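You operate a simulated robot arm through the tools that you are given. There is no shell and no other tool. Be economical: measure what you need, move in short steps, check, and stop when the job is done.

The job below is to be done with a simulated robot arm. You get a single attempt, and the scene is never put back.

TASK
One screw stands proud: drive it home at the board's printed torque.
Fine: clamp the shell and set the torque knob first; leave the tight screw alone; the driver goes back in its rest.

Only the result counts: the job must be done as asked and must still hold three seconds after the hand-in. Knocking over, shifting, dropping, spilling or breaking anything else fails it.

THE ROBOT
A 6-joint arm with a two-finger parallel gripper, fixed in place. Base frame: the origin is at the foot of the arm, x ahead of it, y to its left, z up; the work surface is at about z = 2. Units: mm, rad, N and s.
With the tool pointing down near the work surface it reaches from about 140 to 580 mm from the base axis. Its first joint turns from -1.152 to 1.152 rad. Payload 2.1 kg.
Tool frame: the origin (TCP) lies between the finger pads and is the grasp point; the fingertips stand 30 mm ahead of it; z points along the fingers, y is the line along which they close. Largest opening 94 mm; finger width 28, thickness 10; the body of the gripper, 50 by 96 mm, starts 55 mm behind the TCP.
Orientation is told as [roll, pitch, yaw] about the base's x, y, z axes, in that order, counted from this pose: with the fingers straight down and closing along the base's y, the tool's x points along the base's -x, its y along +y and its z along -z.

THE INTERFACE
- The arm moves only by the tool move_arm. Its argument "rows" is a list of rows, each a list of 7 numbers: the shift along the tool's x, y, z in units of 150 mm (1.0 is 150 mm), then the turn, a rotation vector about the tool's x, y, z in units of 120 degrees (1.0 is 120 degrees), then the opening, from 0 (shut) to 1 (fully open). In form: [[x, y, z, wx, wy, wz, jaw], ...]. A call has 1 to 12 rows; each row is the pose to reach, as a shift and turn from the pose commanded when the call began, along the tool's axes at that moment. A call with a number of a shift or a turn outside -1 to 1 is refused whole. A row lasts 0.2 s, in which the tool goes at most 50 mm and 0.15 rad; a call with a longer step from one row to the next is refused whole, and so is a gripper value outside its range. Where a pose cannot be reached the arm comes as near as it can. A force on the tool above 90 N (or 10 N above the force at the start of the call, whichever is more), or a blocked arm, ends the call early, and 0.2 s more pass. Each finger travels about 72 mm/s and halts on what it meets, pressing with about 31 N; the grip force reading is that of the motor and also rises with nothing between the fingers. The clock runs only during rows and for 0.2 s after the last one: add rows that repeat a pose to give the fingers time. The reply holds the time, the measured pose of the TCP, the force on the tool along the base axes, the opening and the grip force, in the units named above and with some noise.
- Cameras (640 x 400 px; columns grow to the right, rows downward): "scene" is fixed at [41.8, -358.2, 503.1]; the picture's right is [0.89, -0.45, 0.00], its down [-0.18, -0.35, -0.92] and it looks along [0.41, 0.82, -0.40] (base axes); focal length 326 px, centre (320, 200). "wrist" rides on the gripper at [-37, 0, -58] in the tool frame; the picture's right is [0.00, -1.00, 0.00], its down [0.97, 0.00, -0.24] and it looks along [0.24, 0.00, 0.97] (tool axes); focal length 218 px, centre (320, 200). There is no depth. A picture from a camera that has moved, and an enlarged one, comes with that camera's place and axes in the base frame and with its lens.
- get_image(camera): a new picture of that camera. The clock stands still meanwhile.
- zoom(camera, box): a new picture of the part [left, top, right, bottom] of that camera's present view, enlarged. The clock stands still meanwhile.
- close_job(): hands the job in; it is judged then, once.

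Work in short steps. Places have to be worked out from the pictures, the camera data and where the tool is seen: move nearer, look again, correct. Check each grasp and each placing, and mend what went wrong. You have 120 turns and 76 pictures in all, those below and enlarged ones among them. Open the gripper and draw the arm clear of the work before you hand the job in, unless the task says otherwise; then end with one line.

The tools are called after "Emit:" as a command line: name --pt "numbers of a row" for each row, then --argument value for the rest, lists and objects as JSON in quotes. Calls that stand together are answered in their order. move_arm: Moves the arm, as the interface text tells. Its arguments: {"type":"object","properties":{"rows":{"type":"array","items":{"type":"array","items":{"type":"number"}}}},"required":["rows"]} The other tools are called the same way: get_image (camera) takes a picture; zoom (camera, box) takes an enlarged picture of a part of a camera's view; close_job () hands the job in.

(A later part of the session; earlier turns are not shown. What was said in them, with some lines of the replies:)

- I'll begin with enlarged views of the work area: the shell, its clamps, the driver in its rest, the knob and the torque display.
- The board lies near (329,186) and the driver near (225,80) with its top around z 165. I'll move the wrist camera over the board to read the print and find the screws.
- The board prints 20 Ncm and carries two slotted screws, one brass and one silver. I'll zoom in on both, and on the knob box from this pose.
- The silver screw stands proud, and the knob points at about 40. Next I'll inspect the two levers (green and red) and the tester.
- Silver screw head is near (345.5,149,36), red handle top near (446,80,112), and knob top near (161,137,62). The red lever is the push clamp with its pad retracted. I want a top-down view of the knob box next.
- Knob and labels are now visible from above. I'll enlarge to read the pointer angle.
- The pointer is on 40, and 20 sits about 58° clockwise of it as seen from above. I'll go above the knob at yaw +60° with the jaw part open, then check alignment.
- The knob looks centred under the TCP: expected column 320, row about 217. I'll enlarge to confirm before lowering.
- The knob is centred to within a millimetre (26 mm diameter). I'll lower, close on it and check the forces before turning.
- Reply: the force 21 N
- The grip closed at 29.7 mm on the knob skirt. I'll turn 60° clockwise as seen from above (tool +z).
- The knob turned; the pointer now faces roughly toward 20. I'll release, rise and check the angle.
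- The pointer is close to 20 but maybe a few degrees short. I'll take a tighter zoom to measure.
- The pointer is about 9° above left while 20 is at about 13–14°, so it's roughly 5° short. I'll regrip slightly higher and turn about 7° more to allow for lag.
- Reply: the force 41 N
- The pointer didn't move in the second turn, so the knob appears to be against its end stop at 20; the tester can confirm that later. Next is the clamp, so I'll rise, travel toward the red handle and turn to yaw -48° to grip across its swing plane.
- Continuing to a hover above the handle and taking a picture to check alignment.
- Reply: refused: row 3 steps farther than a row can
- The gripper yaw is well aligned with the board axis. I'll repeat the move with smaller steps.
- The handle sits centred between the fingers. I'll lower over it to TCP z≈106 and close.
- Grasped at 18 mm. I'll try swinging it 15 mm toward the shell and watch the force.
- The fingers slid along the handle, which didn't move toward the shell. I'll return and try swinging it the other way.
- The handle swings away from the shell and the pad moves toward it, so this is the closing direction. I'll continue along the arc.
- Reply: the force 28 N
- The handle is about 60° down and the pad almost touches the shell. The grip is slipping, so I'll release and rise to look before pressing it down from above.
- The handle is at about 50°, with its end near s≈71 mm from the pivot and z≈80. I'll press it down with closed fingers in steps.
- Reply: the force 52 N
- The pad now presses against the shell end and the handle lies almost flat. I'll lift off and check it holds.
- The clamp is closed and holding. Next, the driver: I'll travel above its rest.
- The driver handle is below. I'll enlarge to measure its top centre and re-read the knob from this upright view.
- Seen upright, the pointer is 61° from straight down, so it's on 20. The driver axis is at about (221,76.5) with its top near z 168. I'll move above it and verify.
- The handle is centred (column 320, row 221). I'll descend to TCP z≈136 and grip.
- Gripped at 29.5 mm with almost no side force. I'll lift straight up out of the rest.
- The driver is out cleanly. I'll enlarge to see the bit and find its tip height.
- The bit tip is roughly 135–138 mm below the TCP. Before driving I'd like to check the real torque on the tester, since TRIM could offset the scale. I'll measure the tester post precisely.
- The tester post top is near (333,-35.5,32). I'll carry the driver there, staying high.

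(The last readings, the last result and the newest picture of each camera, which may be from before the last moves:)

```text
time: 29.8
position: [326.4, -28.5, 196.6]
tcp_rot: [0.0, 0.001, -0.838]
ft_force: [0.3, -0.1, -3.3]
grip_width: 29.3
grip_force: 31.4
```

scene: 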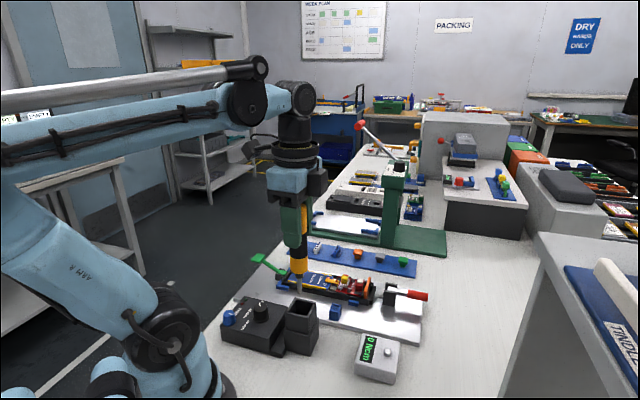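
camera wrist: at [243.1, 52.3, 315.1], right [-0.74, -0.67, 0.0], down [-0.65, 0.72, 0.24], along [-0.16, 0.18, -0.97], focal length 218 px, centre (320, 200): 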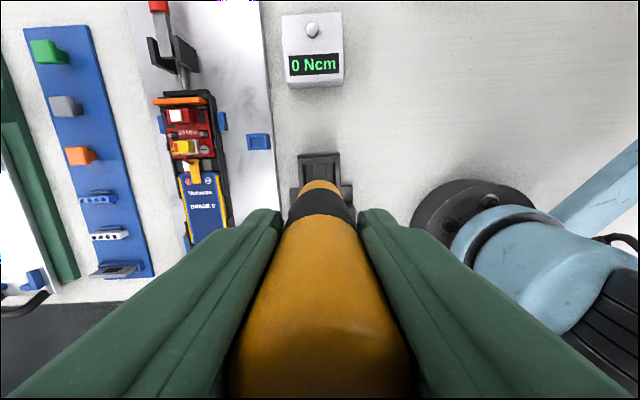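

Closing the last 10 mm, then checking the bit against the post in the scene view.

Emit:
move_arm --pt "-0.065 0.002 0.03 0 0 0 0.1" --pt "-0.065 0.002 0.06 0 0 0 0.1"

Emit:
zoom --camera "scene" --box '[345, 295, 435, 385]'

Emit:
zoom --camera "wrist" --box '[260, 110, 380, 230]'

```text
time: 30.4
position: [334.5, -36.2, 188.4]
tcp_rot: [-0.001, -0.001, -0.839]
ft_force: [-0.5, -0.7, -3.1]
grip_width: 29.4
grip_force: 31.3
```

```text
4.44 times, centred on (390, 340) of scene
camera zoom: at [41.8, -358.2, 503.1], right [0.89, -0.45, 0.0], down [-0.18, -0.35, -0.92], along [0.41, 0.82, -0.4], focal length 1451 px, centre (9, -422)
```

zoom: 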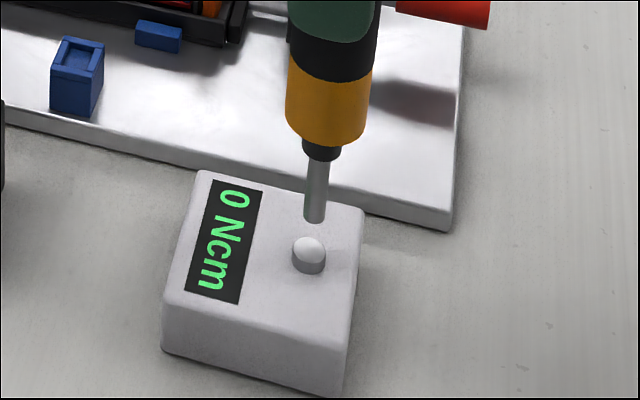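

```text
3.33 times, centred on (320, 170) of wrist
camera zoom: at [358.9, -61.0, 246.7], right [-0.74, -0.67, 0.0], down [-0.65, 0.72, 0.24], along [-0.16, 0.18, -0.97], focal length 728 px, centre (320, 300)
```

zoom: 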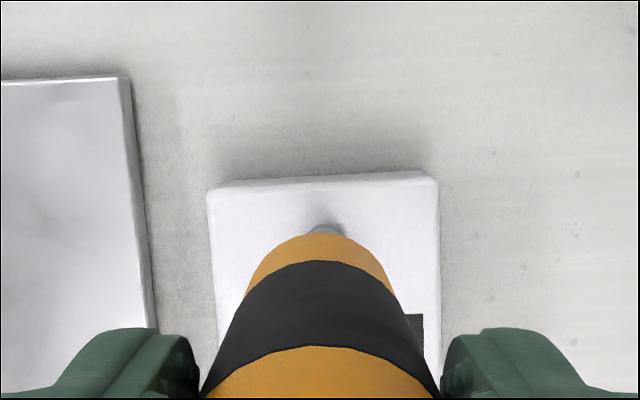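

The bit is aligned within about 1–2 mm and hangs 10–18 mm above the post. I'll nudge it and lower in small steps, watching the force.

Emit:
move_arm --pt "-0.007 -0.008 0.02 0 0 0 0.1" --pt "-0.007 -0.008 0.05 0 0 0 0.1"

Emit:
move_arm --pt "0 0 0.01 0 0 0 0.1" --pt "0 0 0.02 0 0 0 0.1"

```text
time: 31.0
position: [334.5, -37.5, 180.5]
tcp_rot: [0.0, -0.001, -0.84]
ft_force: [0.2, -0.1, -2.6]
grip_width: 29.6
grip_force: 31.1
```

```text
time: 31.6
position: [333.3, -37.1, 176.9]
tcp_rot: [0.001, 0.0, -0.839]
ft_force: [0.3, 0.2, -2.9]
grip_width: 29.3
grip_force: 31.2
```

No contact yet at TCP z 177. I'll continue down in small steps.

Emit:
move_arm --pt "0 0 0.01 0 0 0 0.1" --pt "0 0 0.02 0 0 0 0.1"

Emit:
zoom --camera "scene" --box '[345, 295, 435, 385]'

```text
time: 32.2
position: [334.7, -37.3, 173.9]
tcp_rot: [0.0, -0.001, -0.839]
ft_force: [-1.0, 0.2, -2.6]
grip_width: 29.4
grip_force: 31.0
```

```text
4.44 times, centred on (390, 340) of scene
camera zoom: at [41.8, -358.2, 503.1], right [0.89, -0.45, 0.0], down [-0.18, -0.35, -0.92], along [0.41, 0.82, -0.4], focal length 1451 px, centre (9, -422)
```

zoom: 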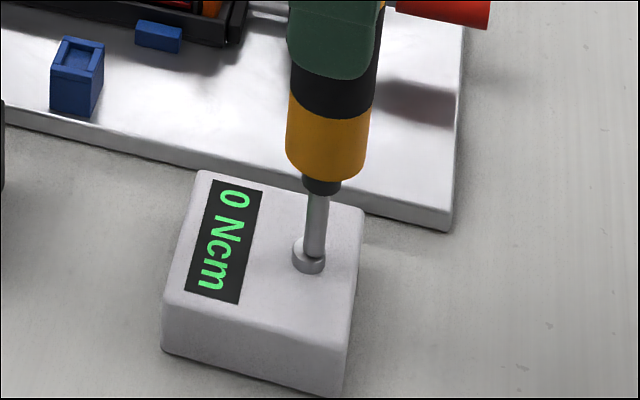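

The tip seems to be at or inside the post's dome with no contact force. I'll look closer.

Emit:
zoom --camera "scene" --box '[370, 325, 410, 365]'

```text
10.00 times, centred on (390, 345) of scene
camera zoom: at [41.8, -358.2, 503.1], right [0.89, -0.45, 0.0], down [-0.18, -0.35, -0.92], along [0.41, 0.82, -0.4], focal length 3266 px, centre (-380, -1250)
```

zoom: 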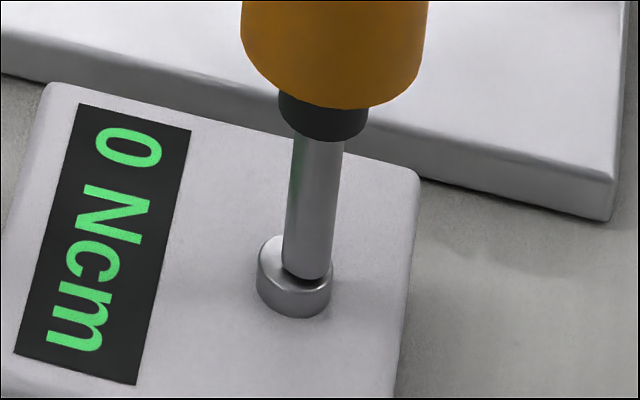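

The tip hovers just above the flat post, about 2–3 mm off centre. I'll correct by (-1,+3) mm and lower gently.

Emit:
move_arm --pt "0.02 0.01 -0.01 0 0 0 0.1" --pt "0.02 0.01 0.0 0 0 0 0.1" --pt "0.02 0.01 0.01 0 0 0 0.1"

Emit:
zoom --camera "scene" --box '[370, 325, 410, 365]'

```text
time: 33.0
position: [333.8, -34.1, 172.6]
tcp_rot: [-0.001, 0.002, -0.84]
ft_force: [-0.2, -1.1, 3.8]
grip_width: 29.4
grip_force: 31.0
```

```text
10.00 times, centred on (390, 345) of scene
camera zoom: at [41.8, -358.2, 503.2], right [0.89, -0.45, 0.0], down [-0.18, -0.35, -0.92], along [0.41, 0.82, -0.4], focal length 3266 px, centre (-380, -1250)
```

zoom: 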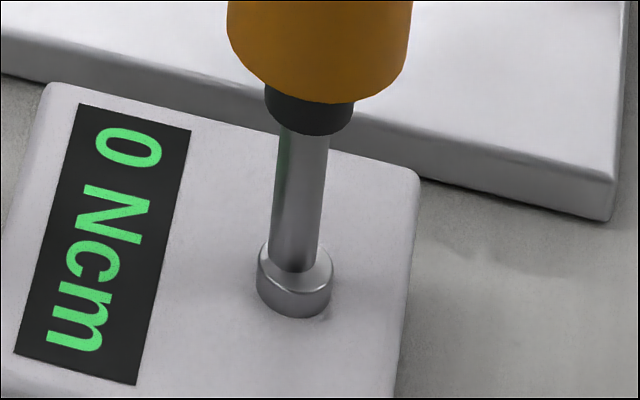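

The tip is centred and just touching (about 6 N). I'll press a little more and watch the display.

Emit:
move_arm --pt "0 0 0.008 0 0 0 0.1" --pt "0 0 0.008 0 0 0 0.1" --pt "0 0 0.008 0 0 0 0.1"

Emit:
zoom --camera "scene" --box '[345, 320, 415, 390]'

```text
time: 33.8
position: [333.4, -33.6, 171.6]
tcp_rot: [0.0, 0.0, -0.84]
ft_force: [-1.1, -1.7, 28.0]
grip_width: 29.2
grip_force: 31.0
```

```text
5.71 times, centred on (380, 355) of scene
camera zoom: at [41.7, -358.2, 503.2], right [0.89, -0.45, 0.0], down [-0.18, -0.35, -0.92], along [0.41, 0.82, -0.4], focal length 1866 px, centre (-23, -686)
```

zoom: 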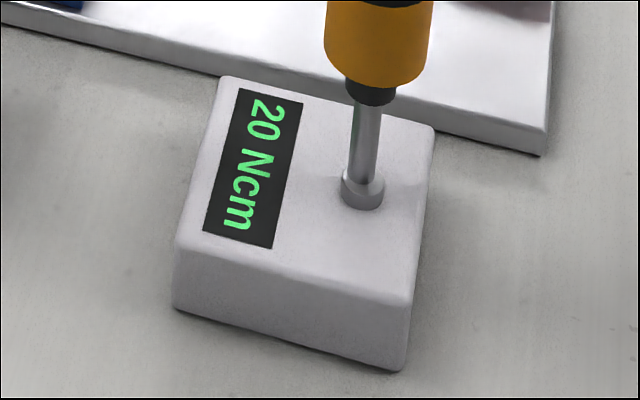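

The tester reads exactly 20 Ncm, so the setting is confirmed and the driver engages under about 28 N of push. I'll lift and carry it to above the proud silver screw.

Emit:
move_arm --pt "0 0 -0.1 0 0 0 0.1" --pt "0 0 -0.35 0 0 0 0.1" --pt "0.15 0.16 -0.4 0 0 0 0.1" --pt "0.35 0.36 -0.4 0 0 0 0.1" --pt "0.55 0.56 -0.4 0 0 0 0.1" --pt "0.75 0.76 -0.4 0 0 0 0.1" --pt "0.845 0.864 -0.4 0 0 0 0.1" --pt "0.845 0.864 -0.3 0 0 0 0.1"

Emit:
zoom --camera "scene" --box '[325, 240, 385, 310]'

Emit:
get_image --camera "wrist"

```text
time: 35.6
position: [345.1, 147.5, 217.1]
tcp_rot: [0.0, 0.001, -0.839]
ft_force: [0.4, -0.1, -3.0]
grip_width: 29.5
grip_force: 31.5
```

```text
5.71 times, centred on (355, 275) of scene
camera zoom: at [41.9, -358.2, 503.2], right [0.89, -0.45, 0.0], down [-0.18, -0.35, -0.92], along [0.41, 0.82, -0.4], focal length 1866 px, centre (120, -229)
```

zoom: 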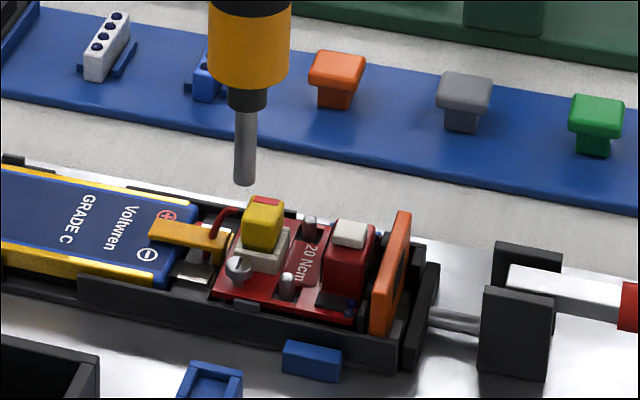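

```text
25 pictures are left
camera wrist: at [370.0, 121.1, 275.8], right [-0.74, -0.67, 0.0], down [-0.65, 0.72, 0.24], along [-0.16, 0.18, -0.97], focal length 218 px, centre (320, 200)
```

wrist: 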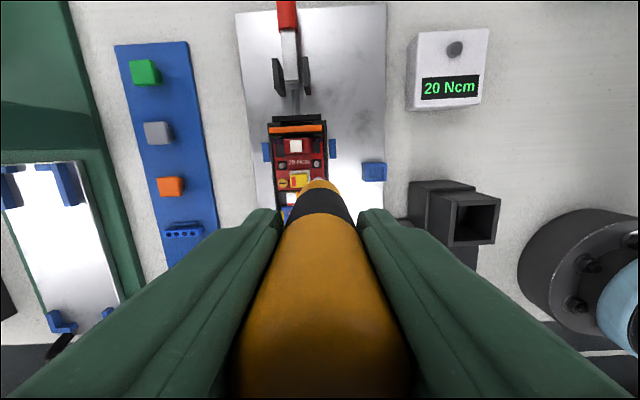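

The tip is at about (346,147,75) and the screw head at about (345,147.6,36). I'll lower to about 10 mm above it and recheck.

Emit:
move_arm --pt "0.007 -0.003 0.09 0 0 0 0.1" --pt "0.007 -0.003 0.18 0 0 0 0.1" --pt "0.007 -0.003 0.18 0 0 0 0.1"

Emit:
zoom --camera "scene" --box '[325, 255, 365, 295]'

Emit:
zoom --camera "wrist" --box '[270, 110, 370, 210]'

```text
time: 36.4
position: [344.8, 145.5, 188.6]
tcp_rot: [0.0, -0.001, -0.839]
ft_force: [-0.2, -0.1, -3.3]
grip_width: 29.3
grip_force: 30.8
```

```text
10.00 times, centred on (345, 275) of scene
camera zoom: at [41.8, -358.2, 503.2], right [0.89, -0.45, 0.0], down [-0.18, -0.35, -0.92], along [0.41, 0.82, -0.4], focal length 3266 px, centre (70, -550)
```

zoom: 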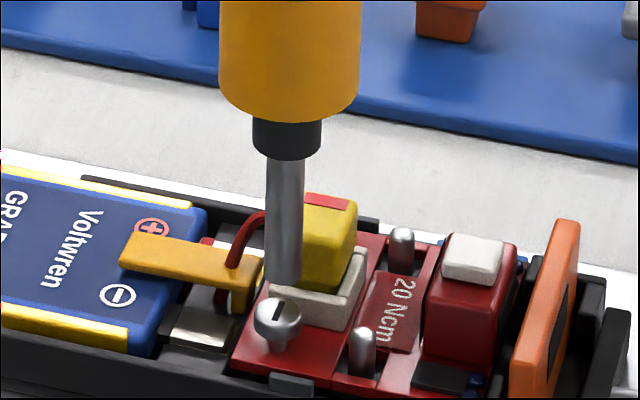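

```text
4.00 times, centred on (320, 160) of wrist
camera zoom: at [369.3, 120.7, 247.9], right [-0.74, -0.67, 0.0], down [-0.65, 0.72, 0.24], along [-0.16, 0.18, -0.97], focal length 873 px, centre (320, 360)
```

zoom: 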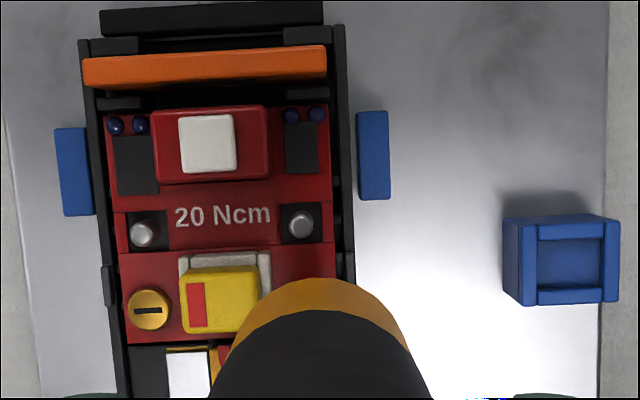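

The tip is slightly right of the head and appears 2 mm or more toward the camera. I'll shift (+0,+2.2) mm, lower 6 mm and look again.

Emit:
move_arm --pt "0.0105 0.01 0.0 0 0 0 0.1" --pt "0.0105 0.01 0.04 0 0 0 0.1" --pt "0.0105 0.01 0.04 0 0 0 0.1"

Emit:
zoom --camera "scene" --box '[333, 265, 363, 295]'

```text
time: 37.2
position: [344.6, 149.5, 183.7]
tcp_rot: [0.0, 0.0, -0.839]
ft_force: [-0.4, -0.3, -3.6]
grip_width: 29.4
grip_force: 30.9
```

```text
13.33 times, centred on (348, 280) of scene
camera zoom: at [41.8, -358.2, 503.2], right [0.89, -0.45, 0.0], down [-0.18, -0.35, -0.92], along [0.41, 0.82, -0.4], focal length 4354 px, centre (-53, -867)
```

zoom: 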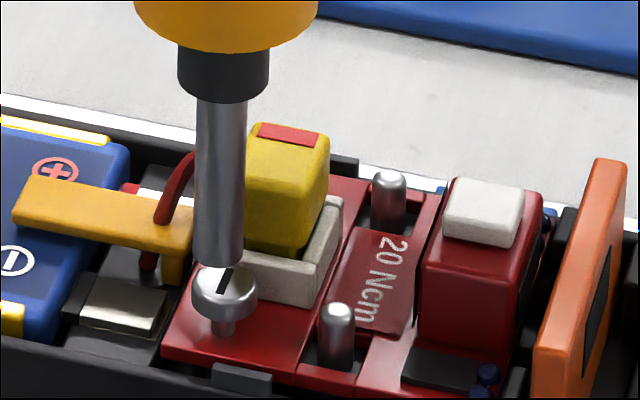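

Now consistent: about a 5 mm gap, with the tip about 0.8 mm left. I'll correct that and lower 4 mm.

Emit:
move_arm --pt "-0.005 0.002 0.01 0 0 0 0.1" --pt "-0.005 0.002 0.026 0 0 0 0.1" --pt "-0.005 0.002 0.026 0 0 0 0.1"

Emit:
zoom --camera "scene" --box '[333, 265, 363, 295]'

```text
time: 38.0
position: [344.9, 149.9, 179.7]
tcp_rot: [0.001, 0.0, -0.84]
ft_force: [-0.3, 0.1, -3.0]
grip_width: 29.3
grip_force: 30.5
```

```text
13.33 times, centred on (348, 280) of scene
camera zoom: at [41.8, -358.2, 503.2], right [0.89, -0.45, 0.0], down [-0.18, -0.35, -0.92], along [0.41, 0.82, -0.4], focal length 4354 px, centre (-53, -867)
```

zoom: 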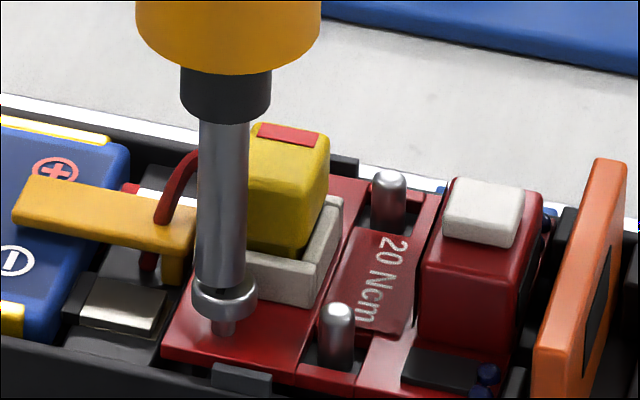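

The tip is just above the slot and within a millimetre. I'll press down gently.

Emit:
move_arm --pt "-0.004 0.001 0.008 0 0 0 0.1" --pt "-0.004 0.001 0.016 0 0 0 0.1" --pt "-0.004 0.001 0.016 0 0 0 0.1"

Emit:
zoom --camera "scene" --box '[333, 265, 363, 295]'

```text
time: 38.8
position: [345.0, 149.2, 177.5]
tcp_rot: [0.0, -0.001, -0.838]
ft_force: [0.3, -0.2, -1.7]
grip_width: 29.3
grip_force: 30.9
```

```text
13.33 times, centred on (348, 280) of scene
camera zoom: at [41.8, -358.2, 503.2], right [0.89, -0.45, 0.0], down [-0.18, -0.35, -0.92], along [0.41, 0.82, -0.4], focal length 4354 px, centre (-53, -867)
```

zoom: 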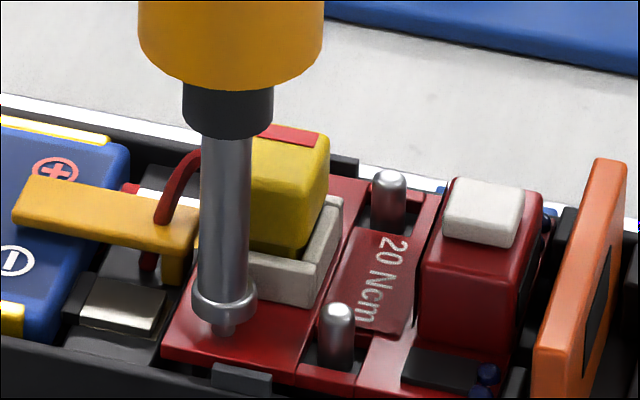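

Contact is just beginning and the tip is centred. I'll press 2 mm more and watch the force.

Emit:
move_arm --pt "0 0 0.006 0 0 0 0.1" --pt "0 0 0.012 0 0 0 0.1" --pt "0 0 0.012 0 0 0 0.1"

Emit:
zoom --camera "scene" --box '[333, 265, 363, 295]'

```text
time: 39.6
position: [346.2, 147.9, 175.4]
tcp_rot: [-0.001, -0.001, -0.84]
ft_force: [-0.3, 0.5, -0.6]
grip_width: 29.3
grip_force: 30.9
```

```text
13.33 times, centred on (348, 280) of scene
camera zoom: at [41.8, -358.2, 503.1], right [0.89, -0.45, 0.0], down [-0.18, -0.35, -0.92], along [0.41, 0.82, -0.4], focal length 4354 px, centre (-53, -867)
```

zoom: 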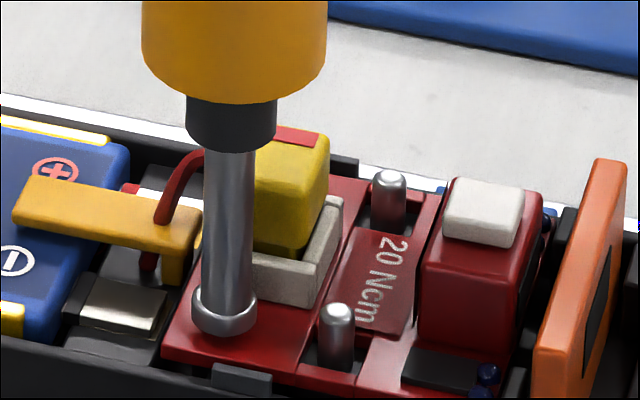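

The screw is being driven: its head has dropped and the force stays light. I'll keep following it down.

Emit:
move_arm --pt "0 0 0.006 0 0 0 0.1" --pt "0 0 0.012 0 0 0 0.1" --pt "0 0 0.012 0 0 0 0.1"

Emit:
move_arm --pt "0 0 0.006 0 0 0 0.1" --pt "0 0 0.01 0 0 0 0.1" --pt "0 0 0.01 0 0 0 0.1"

Emit:
zoom --camera "scene" --box '[333, 265, 363, 295]'

```text
time: 40.4
position: [344.9, 148.7, 172.5]
tcp_rot: [0.001, 0.0, -0.839]
ft_force: [1.3, -0.5, 2.0]
grip_width: 29.6
grip_force: 30.9
```

```text
time: 41.2
position: [345.1, 150.0, 172.2]
tcp_rot: [0.001, 0.002, -0.837]
ft_force: [-0.7, 1.1, 1.7]
grip_width: 29.5
grip_force: 31.2
```

```text
13.33 times, centred on (348, 280) of scene
camera zoom: at [41.8, -358.2, 503.1], right [0.89, -0.45, 0.0], down [-0.18, -0.35, -0.92], along [0.41, 0.82, -0.4], focal length 4354 px, centre (-53, -867)
```

zoom: 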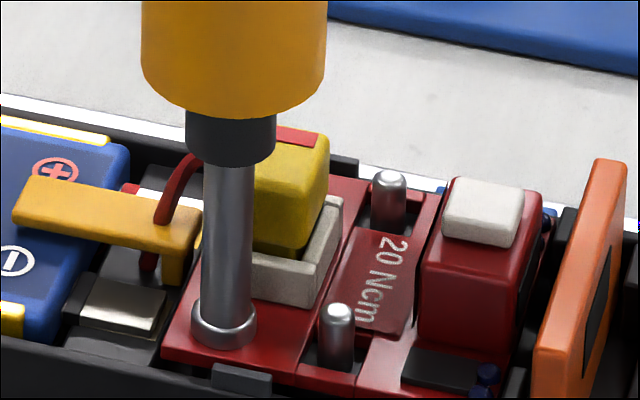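

The head is nearly flush and force is rising slightly. I'll press further and hold so the driver reaches its torque.

Emit:
move_arm --pt "0 0 0.006 0 0 0 0.1" --pt "0 0 0.01 0 0 0 0.1" --pt "0 0 0.01 0 0 0 0.1" --pt "0 0 0.01 0 0 0 0.1" --pt "0 0 0.01 0 0 0 0.1"

Emit:
zoom --camera "scene" --box '[210, 260, 380, 366]'

```text
time: 42.4
position: [344.9, 149.4, 171.6]
tcp_rot: [-0.001, -0.001, -0.839]
ft_force: [0.5, -0.1, -1.9]
grip_width: 29.4
grip_force: 31.4
```

```text
3.76 times, centred on (295, 313) of scene
camera zoom: at [41.8, -358.2, 503.1], right [0.89, -0.45, 0.0], down [-0.18, -0.35, -0.92], along [0.41, 0.82, -0.4], focal length 1229 px, centre (414, -225)
```

zoom: 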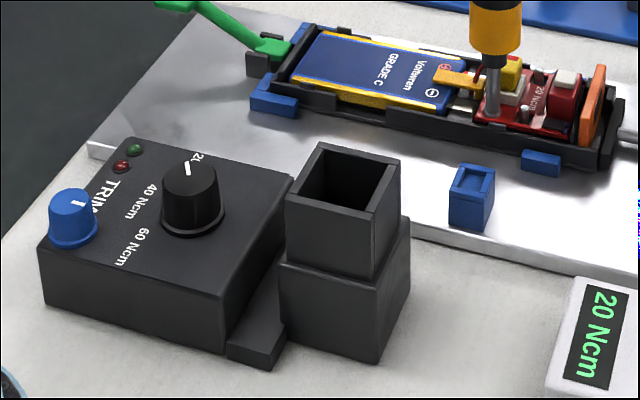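

Force eased, so it's still turning in; the LEDs are dark. I'll continue pressing in small steps.

Emit:
move_arm --pt "0 0 0.006 0 0 0 0.1" --pt "0 0 0.012 0 0 0 0.1" --pt "0 0 0.012 0 0 0 0.1" --pt "0 0 0.012 0 0 0 0.1"

Emit:
move_arm --pt "0 0 0.006 0 0 0 0.1" --pt "0 0 0.01 0 0 0 0.1" --pt "0 0 0.01 0 0 0 0.1" --pt "0 0 0.01 0 0 0 0.1"

Emit:
zoom --camera "scene" --box '[333, 265, 363, 295]'

```text
time: 43.4
position: [345.0, 149.1, 169.3]
tcp_rot: [0.0, 0.001, -0.838]
ft_force: [-0.4, -1.0, 0.1]
grip_width: 29.5
grip_force: 31.2
```

```text
time: 44.4
position: [345.4, 149.4, 168.3]
tcp_rot: [0.001, 0.0, -0.837]
ft_force: [0.6, -1.8, 20.4]
grip_width: 29.6
grip_force: 30.7
```

```text
13.33 times, centred on (348, 280) of scene
camera zoom: at [41.8, -358.2, 503.1], right [0.89, -0.45, 0.0], down [-0.18, -0.35, -0.92], along [0.41, 0.82, -0.4], focal length 4354 px, centre (-53, -867)
```

zoom: 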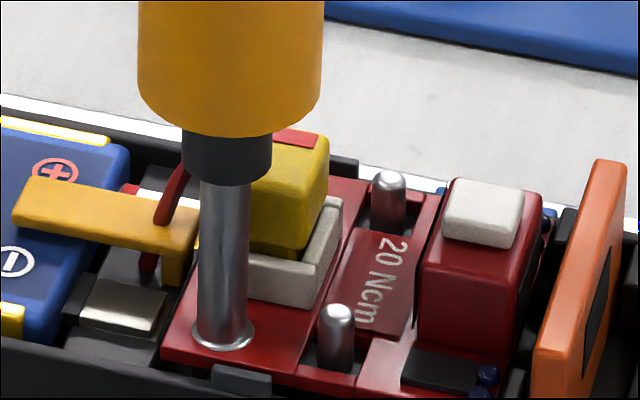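

The head is now seated and force has risen to 20 N. I'll hold briefly and check the LEDs.

Emit:
move_arm --pt "0 0 0.004 0 0 0 0.1" --pt "0 0 0.004 0 0 0 0.1" --pt "0 0 0.004 0 0 0 0.1" --pt "0 0 0.004 0 0 0 0.1"

Emit:
zoom --camera "scene" --box '[230, 270, 380, 370]'

```text
time: 45.4
position: [344.4, 150.5, 167.8]
tcp_rot: [0.0, 0.0, -0.836]
ft_force: [-2.3, -1.2, 25.6]
grip_width: 29.4
grip_force: 31.5
```

```text
4.00 times, centred on (305, 320) of scene
camera zoom: at [41.7, -358.2, 503.1], right [0.89, -0.45, 0.0], down [-0.18, -0.35, -0.92], along [0.41, 0.82, -0.4], focal length 1306 px, centre (380, -280)
```

zoom: 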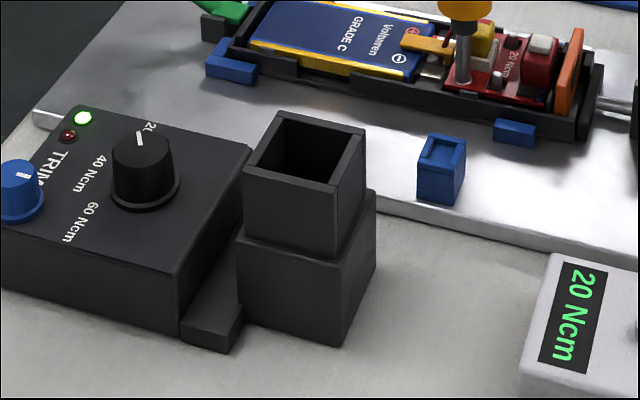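

The green LED is lit: torque reached. I'll lift straight off and carry the driver back above its rest.

Emit:
move_arm --pt "0 0 -0.05 0 0 0 0.1" --pt "0 0 -0.3 0 0 0 0.1" --pt "0 0 -0.6 0 0 0 0.1" --pt "0.05 -0.23 -0.6 0 0 0 0.1" --pt "0.1 -0.47 -0.6 0 0 0 0.1" --pt "0.15 -0.7 -0.6 0 0 0 0.1" --pt "0.203 -0.94 -0.6 0 0 0 0.1" --pt "0.203 -0.94 -0.6 0 0 0 0.1"

Emit:
zoom --camera "scene" --box '[240, 210, 390, 360]'

Emit:
zoom --camera "wrist" --box '[270, 130, 370, 230]'

```text
time: 47.2
position: [220.0, 75.6, 258.1]
tcp_rot: [-0.001, 0.0, -0.838]
ft_force: [-1.2, 0.3, -3.0]
grip_width: 29.5
grip_force: 31.4
```

```text
2.67 times, centred on (315, 285) of scene
camera zoom: at [41.8, -358.2, 503.1], right [0.89, -0.45, 0.0], down [-0.18, -0.35, -0.92], along [0.41, 0.82, -0.4], focal length 871 px, centre (333, -27)
```

zoom: 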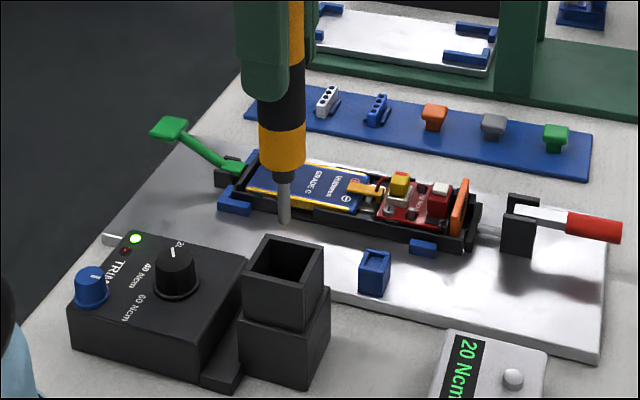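

```text
4.00 times, centred on (320, 180) of wrist
camera zoom: at [245.5, 50.1, 316.3], right [-0.74, -0.67, 0.0], down [-0.65, 0.72, 0.24], along [-0.16, 0.18, -0.97], focal length 873 px, centre (320, 280)
```

zoom: 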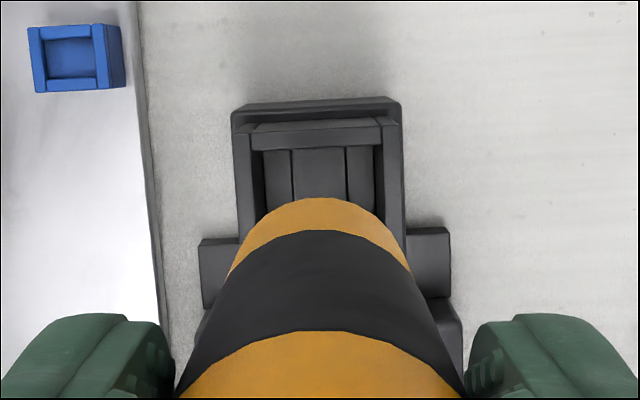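

Compared with the lift-out picture, the tool sits about 2.7 mm too far along tool -x. I'll correct this and lower partway.

Emit:
move_arm --pt "0.018 -0.003 0.0 0 0 0 0.1" --pt "0.018 -0.003 0.0 0 0 0 0.1" --pt "0.018 -0.003 0.15 0 0 0 0.1" --pt "0.018 -0.003 0.3 0 0 0 0.1" --pt "0.018 -0.003 0.42 0 0 0 0.1"

Emit:
zoom --camera "scene" --box '[260, 260, 350, 360]'

```text
time: 48.4
position: [218.8, 80.2, 195.7]
tcp_rot: [0.001, -0.001, -0.838]
ft_force: [-0.4, -0.3, -3.5]
grip_width: 29.6
grip_force: 30.9
```

```text
4.00 times, centred on (305, 310) of scene
camera zoom: at [41.8, -358.2, 503.2], right [0.89, -0.45, 0.0], down [-0.18, -0.35, -0.92], along [0.41, 0.82, -0.4], focal length 1306 px, centre (380, -240)
```

zoom: 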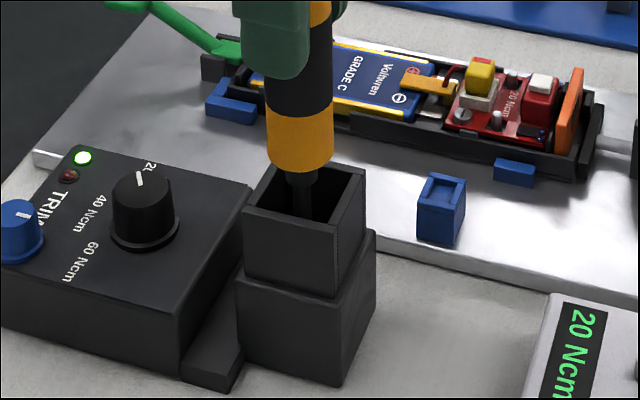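

The bit has entered the rest, centred in the pocket. I'll continue lowering.

Emit:
move_arm --pt "0 0 0.12 0 0 0 0.1" --pt "0 0 0.24 0 0 0 0.1" --pt "0 0 0.32 0 0 0 0.1"

Emit:
move_arm --pt "0 0 0.03 0 0 0 0.1" --pt "0 0 0.055 0 0 0 0.1" --pt "0 0 0.055 0 0 0 0.1"

```text
time: 49.2
position: [217.5, 79.3, 146.5]
tcp_rot: [0.0, -0.003, -0.84]
ft_force: [7.1, -7.8, -0.4]
grip_width: 29.4
grip_force: 31.2
```

```text
time: 50.0
position: [217.9, 77.5, 139.4]
tcp_rot: [0.001, 0.0, -0.842]
ft_force: [8.2, -8.8, 16.6]
grip_width: 29.1
grip_force: 31.6
```

A side force shows the driver rubbing the pocket wall. I'll shift about 1.5 mm along tool -x to relieve it and lower the last 2 mm.

Emit:
move_arm --pt "-0.012 0 0 0 0 0 0.1" --pt "-0.012 0 0.008 0 0 0 0.1" --pt "-0.012 0 0.012 0 0 0 0.1" --pt "-0.012 0 0.012 0 0 0 0.1"

```text
time: 51.0
position: [217.8, 78.8, 135.2]
tcp_rot: [0.002, 0.001, -0.837]
ft_force: [-5.5, 6.1, 24.7]
grip_width: 29.3
grip_force: 31.3
```

It has bottomed out (z force 25 N). I'll ease back the side load and release.

Emit:
move_arm --pt "0.005 0 -0.008 0 0 0 0.1" --pt "0.005 0 -0.008 0 0 0 0.1" --pt "0.005 0 -0.008 0 0 0 0.35" --pt "0.005 0 -0.008 0 0 0 0.5" --pt "0.005 0 -0.008 0 0 0 0.6" --pt "0.005 0 -0.008 0 0 0 0.6"

Emit:
zoom --camera "scene" --box '[240, 230, 360, 370]'

```text
time: 52.4
position: [218.6, 79.6, 135.7]
tcp_rot: [0.0, 0.0, -0.839]
ft_force: [0.7, -0.5, 0.5]
grip_width: 56.6
grip_force: 0.0
```

```text
2.86 times, centred on (300, 300) of scene
camera zoom: at [41.8, -358.2, 503.1], right [0.89, -0.45, 0.0], down [-0.18, -0.35, -0.92], along [0.41, 0.82, -0.4], focal length 933 px, centre (377, -86)
```

zoom: 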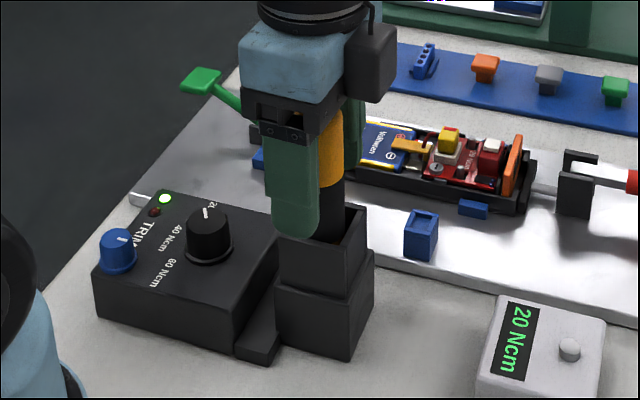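

The driver stands in its rest and is released. I'll rise straight up clear of it, move away and check the whole result.

Emit:
move_arm --pt "0 0 -0.15 0 0 0 0.6" --pt "0 0 -0.4 0 0 0 0.6" --pt "0 0 -0.65 0 0 0 0.6" --pt "0 0 -0.9 0 0 0 0.6" --pt "-0.25 0 -1.0 0 0 0 0.6" --pt "-0.5 0 -1.0 0 0 0 0.6" --pt "-0.75 0 -1.0 0 0 0 0.6"

Emit:
zoom --camera "scene" --box '[210, 230, 440, 390]'

Emit:
zoom --camera "scene" --box '[325, 255, 375, 305]'

Emit:
get_image --camera "wrist"

```text
time: 54.0
position: [292.6, -3.4, 285.3]
tcp_rot: [0.001, 0.0, -0.837]
ft_force: [-0.7, 0.1, -0.3]
grip_width: 56.6
grip_force: 0.1
```

```text
2.50 times, centred on (325, 310) of scene
camera zoom: at [41.8, -358.2, 503.1], right [0.89, -0.45, 0.0], down [-0.18, -0.35, -0.92], along [0.41, 0.82, -0.4], focal length 816 px, centre (308, -75)
```

zoom: 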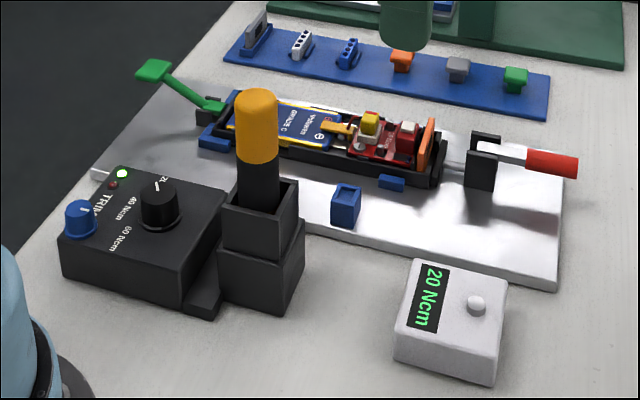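

```text
8.00 times, centred on (350, 280) of scene
camera zoom: at [41.8, -358.2, 503.1], right [0.89, -0.45, 0.0], down [-0.18, -0.35, -0.92], along [0.41, 0.82, -0.4], focal length 2612 px, centre (80, -440)
```

zoom: 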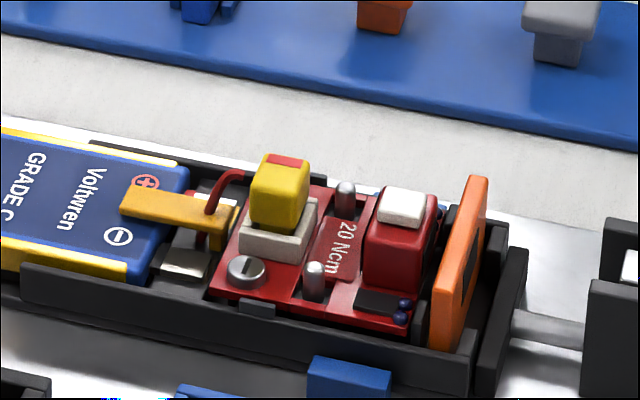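

```text
8 pictures are left
camera wrist: at [317.4, -30.1, 344.5], right [-0.74, -0.67, 0.0], down [-0.65, 0.72, 0.24], along [-0.16, 0.18, -0.97], focal length 218 px, centre (320, 200)
```

wrist: 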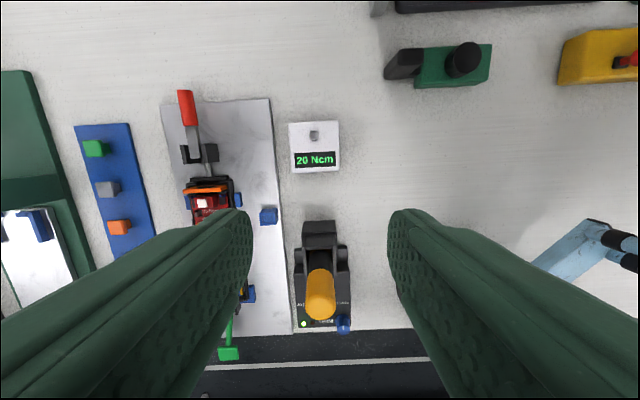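

The silver screw is seated, the green LED is lit, the clamp is still closed and the driver is upright in its rest. The arm is clear with the gripper open, so I'm handing in.

Emit:
close_job

```text
The job is handed in.
```

I drove the proud silver screw home at 20 Ncm with the shell clamped and the torque knob set first. The tester read 20 Ncm, and the driver's green LED lit once the screw seated. I left the tight brass screw alone, and the driver is back in its rest.
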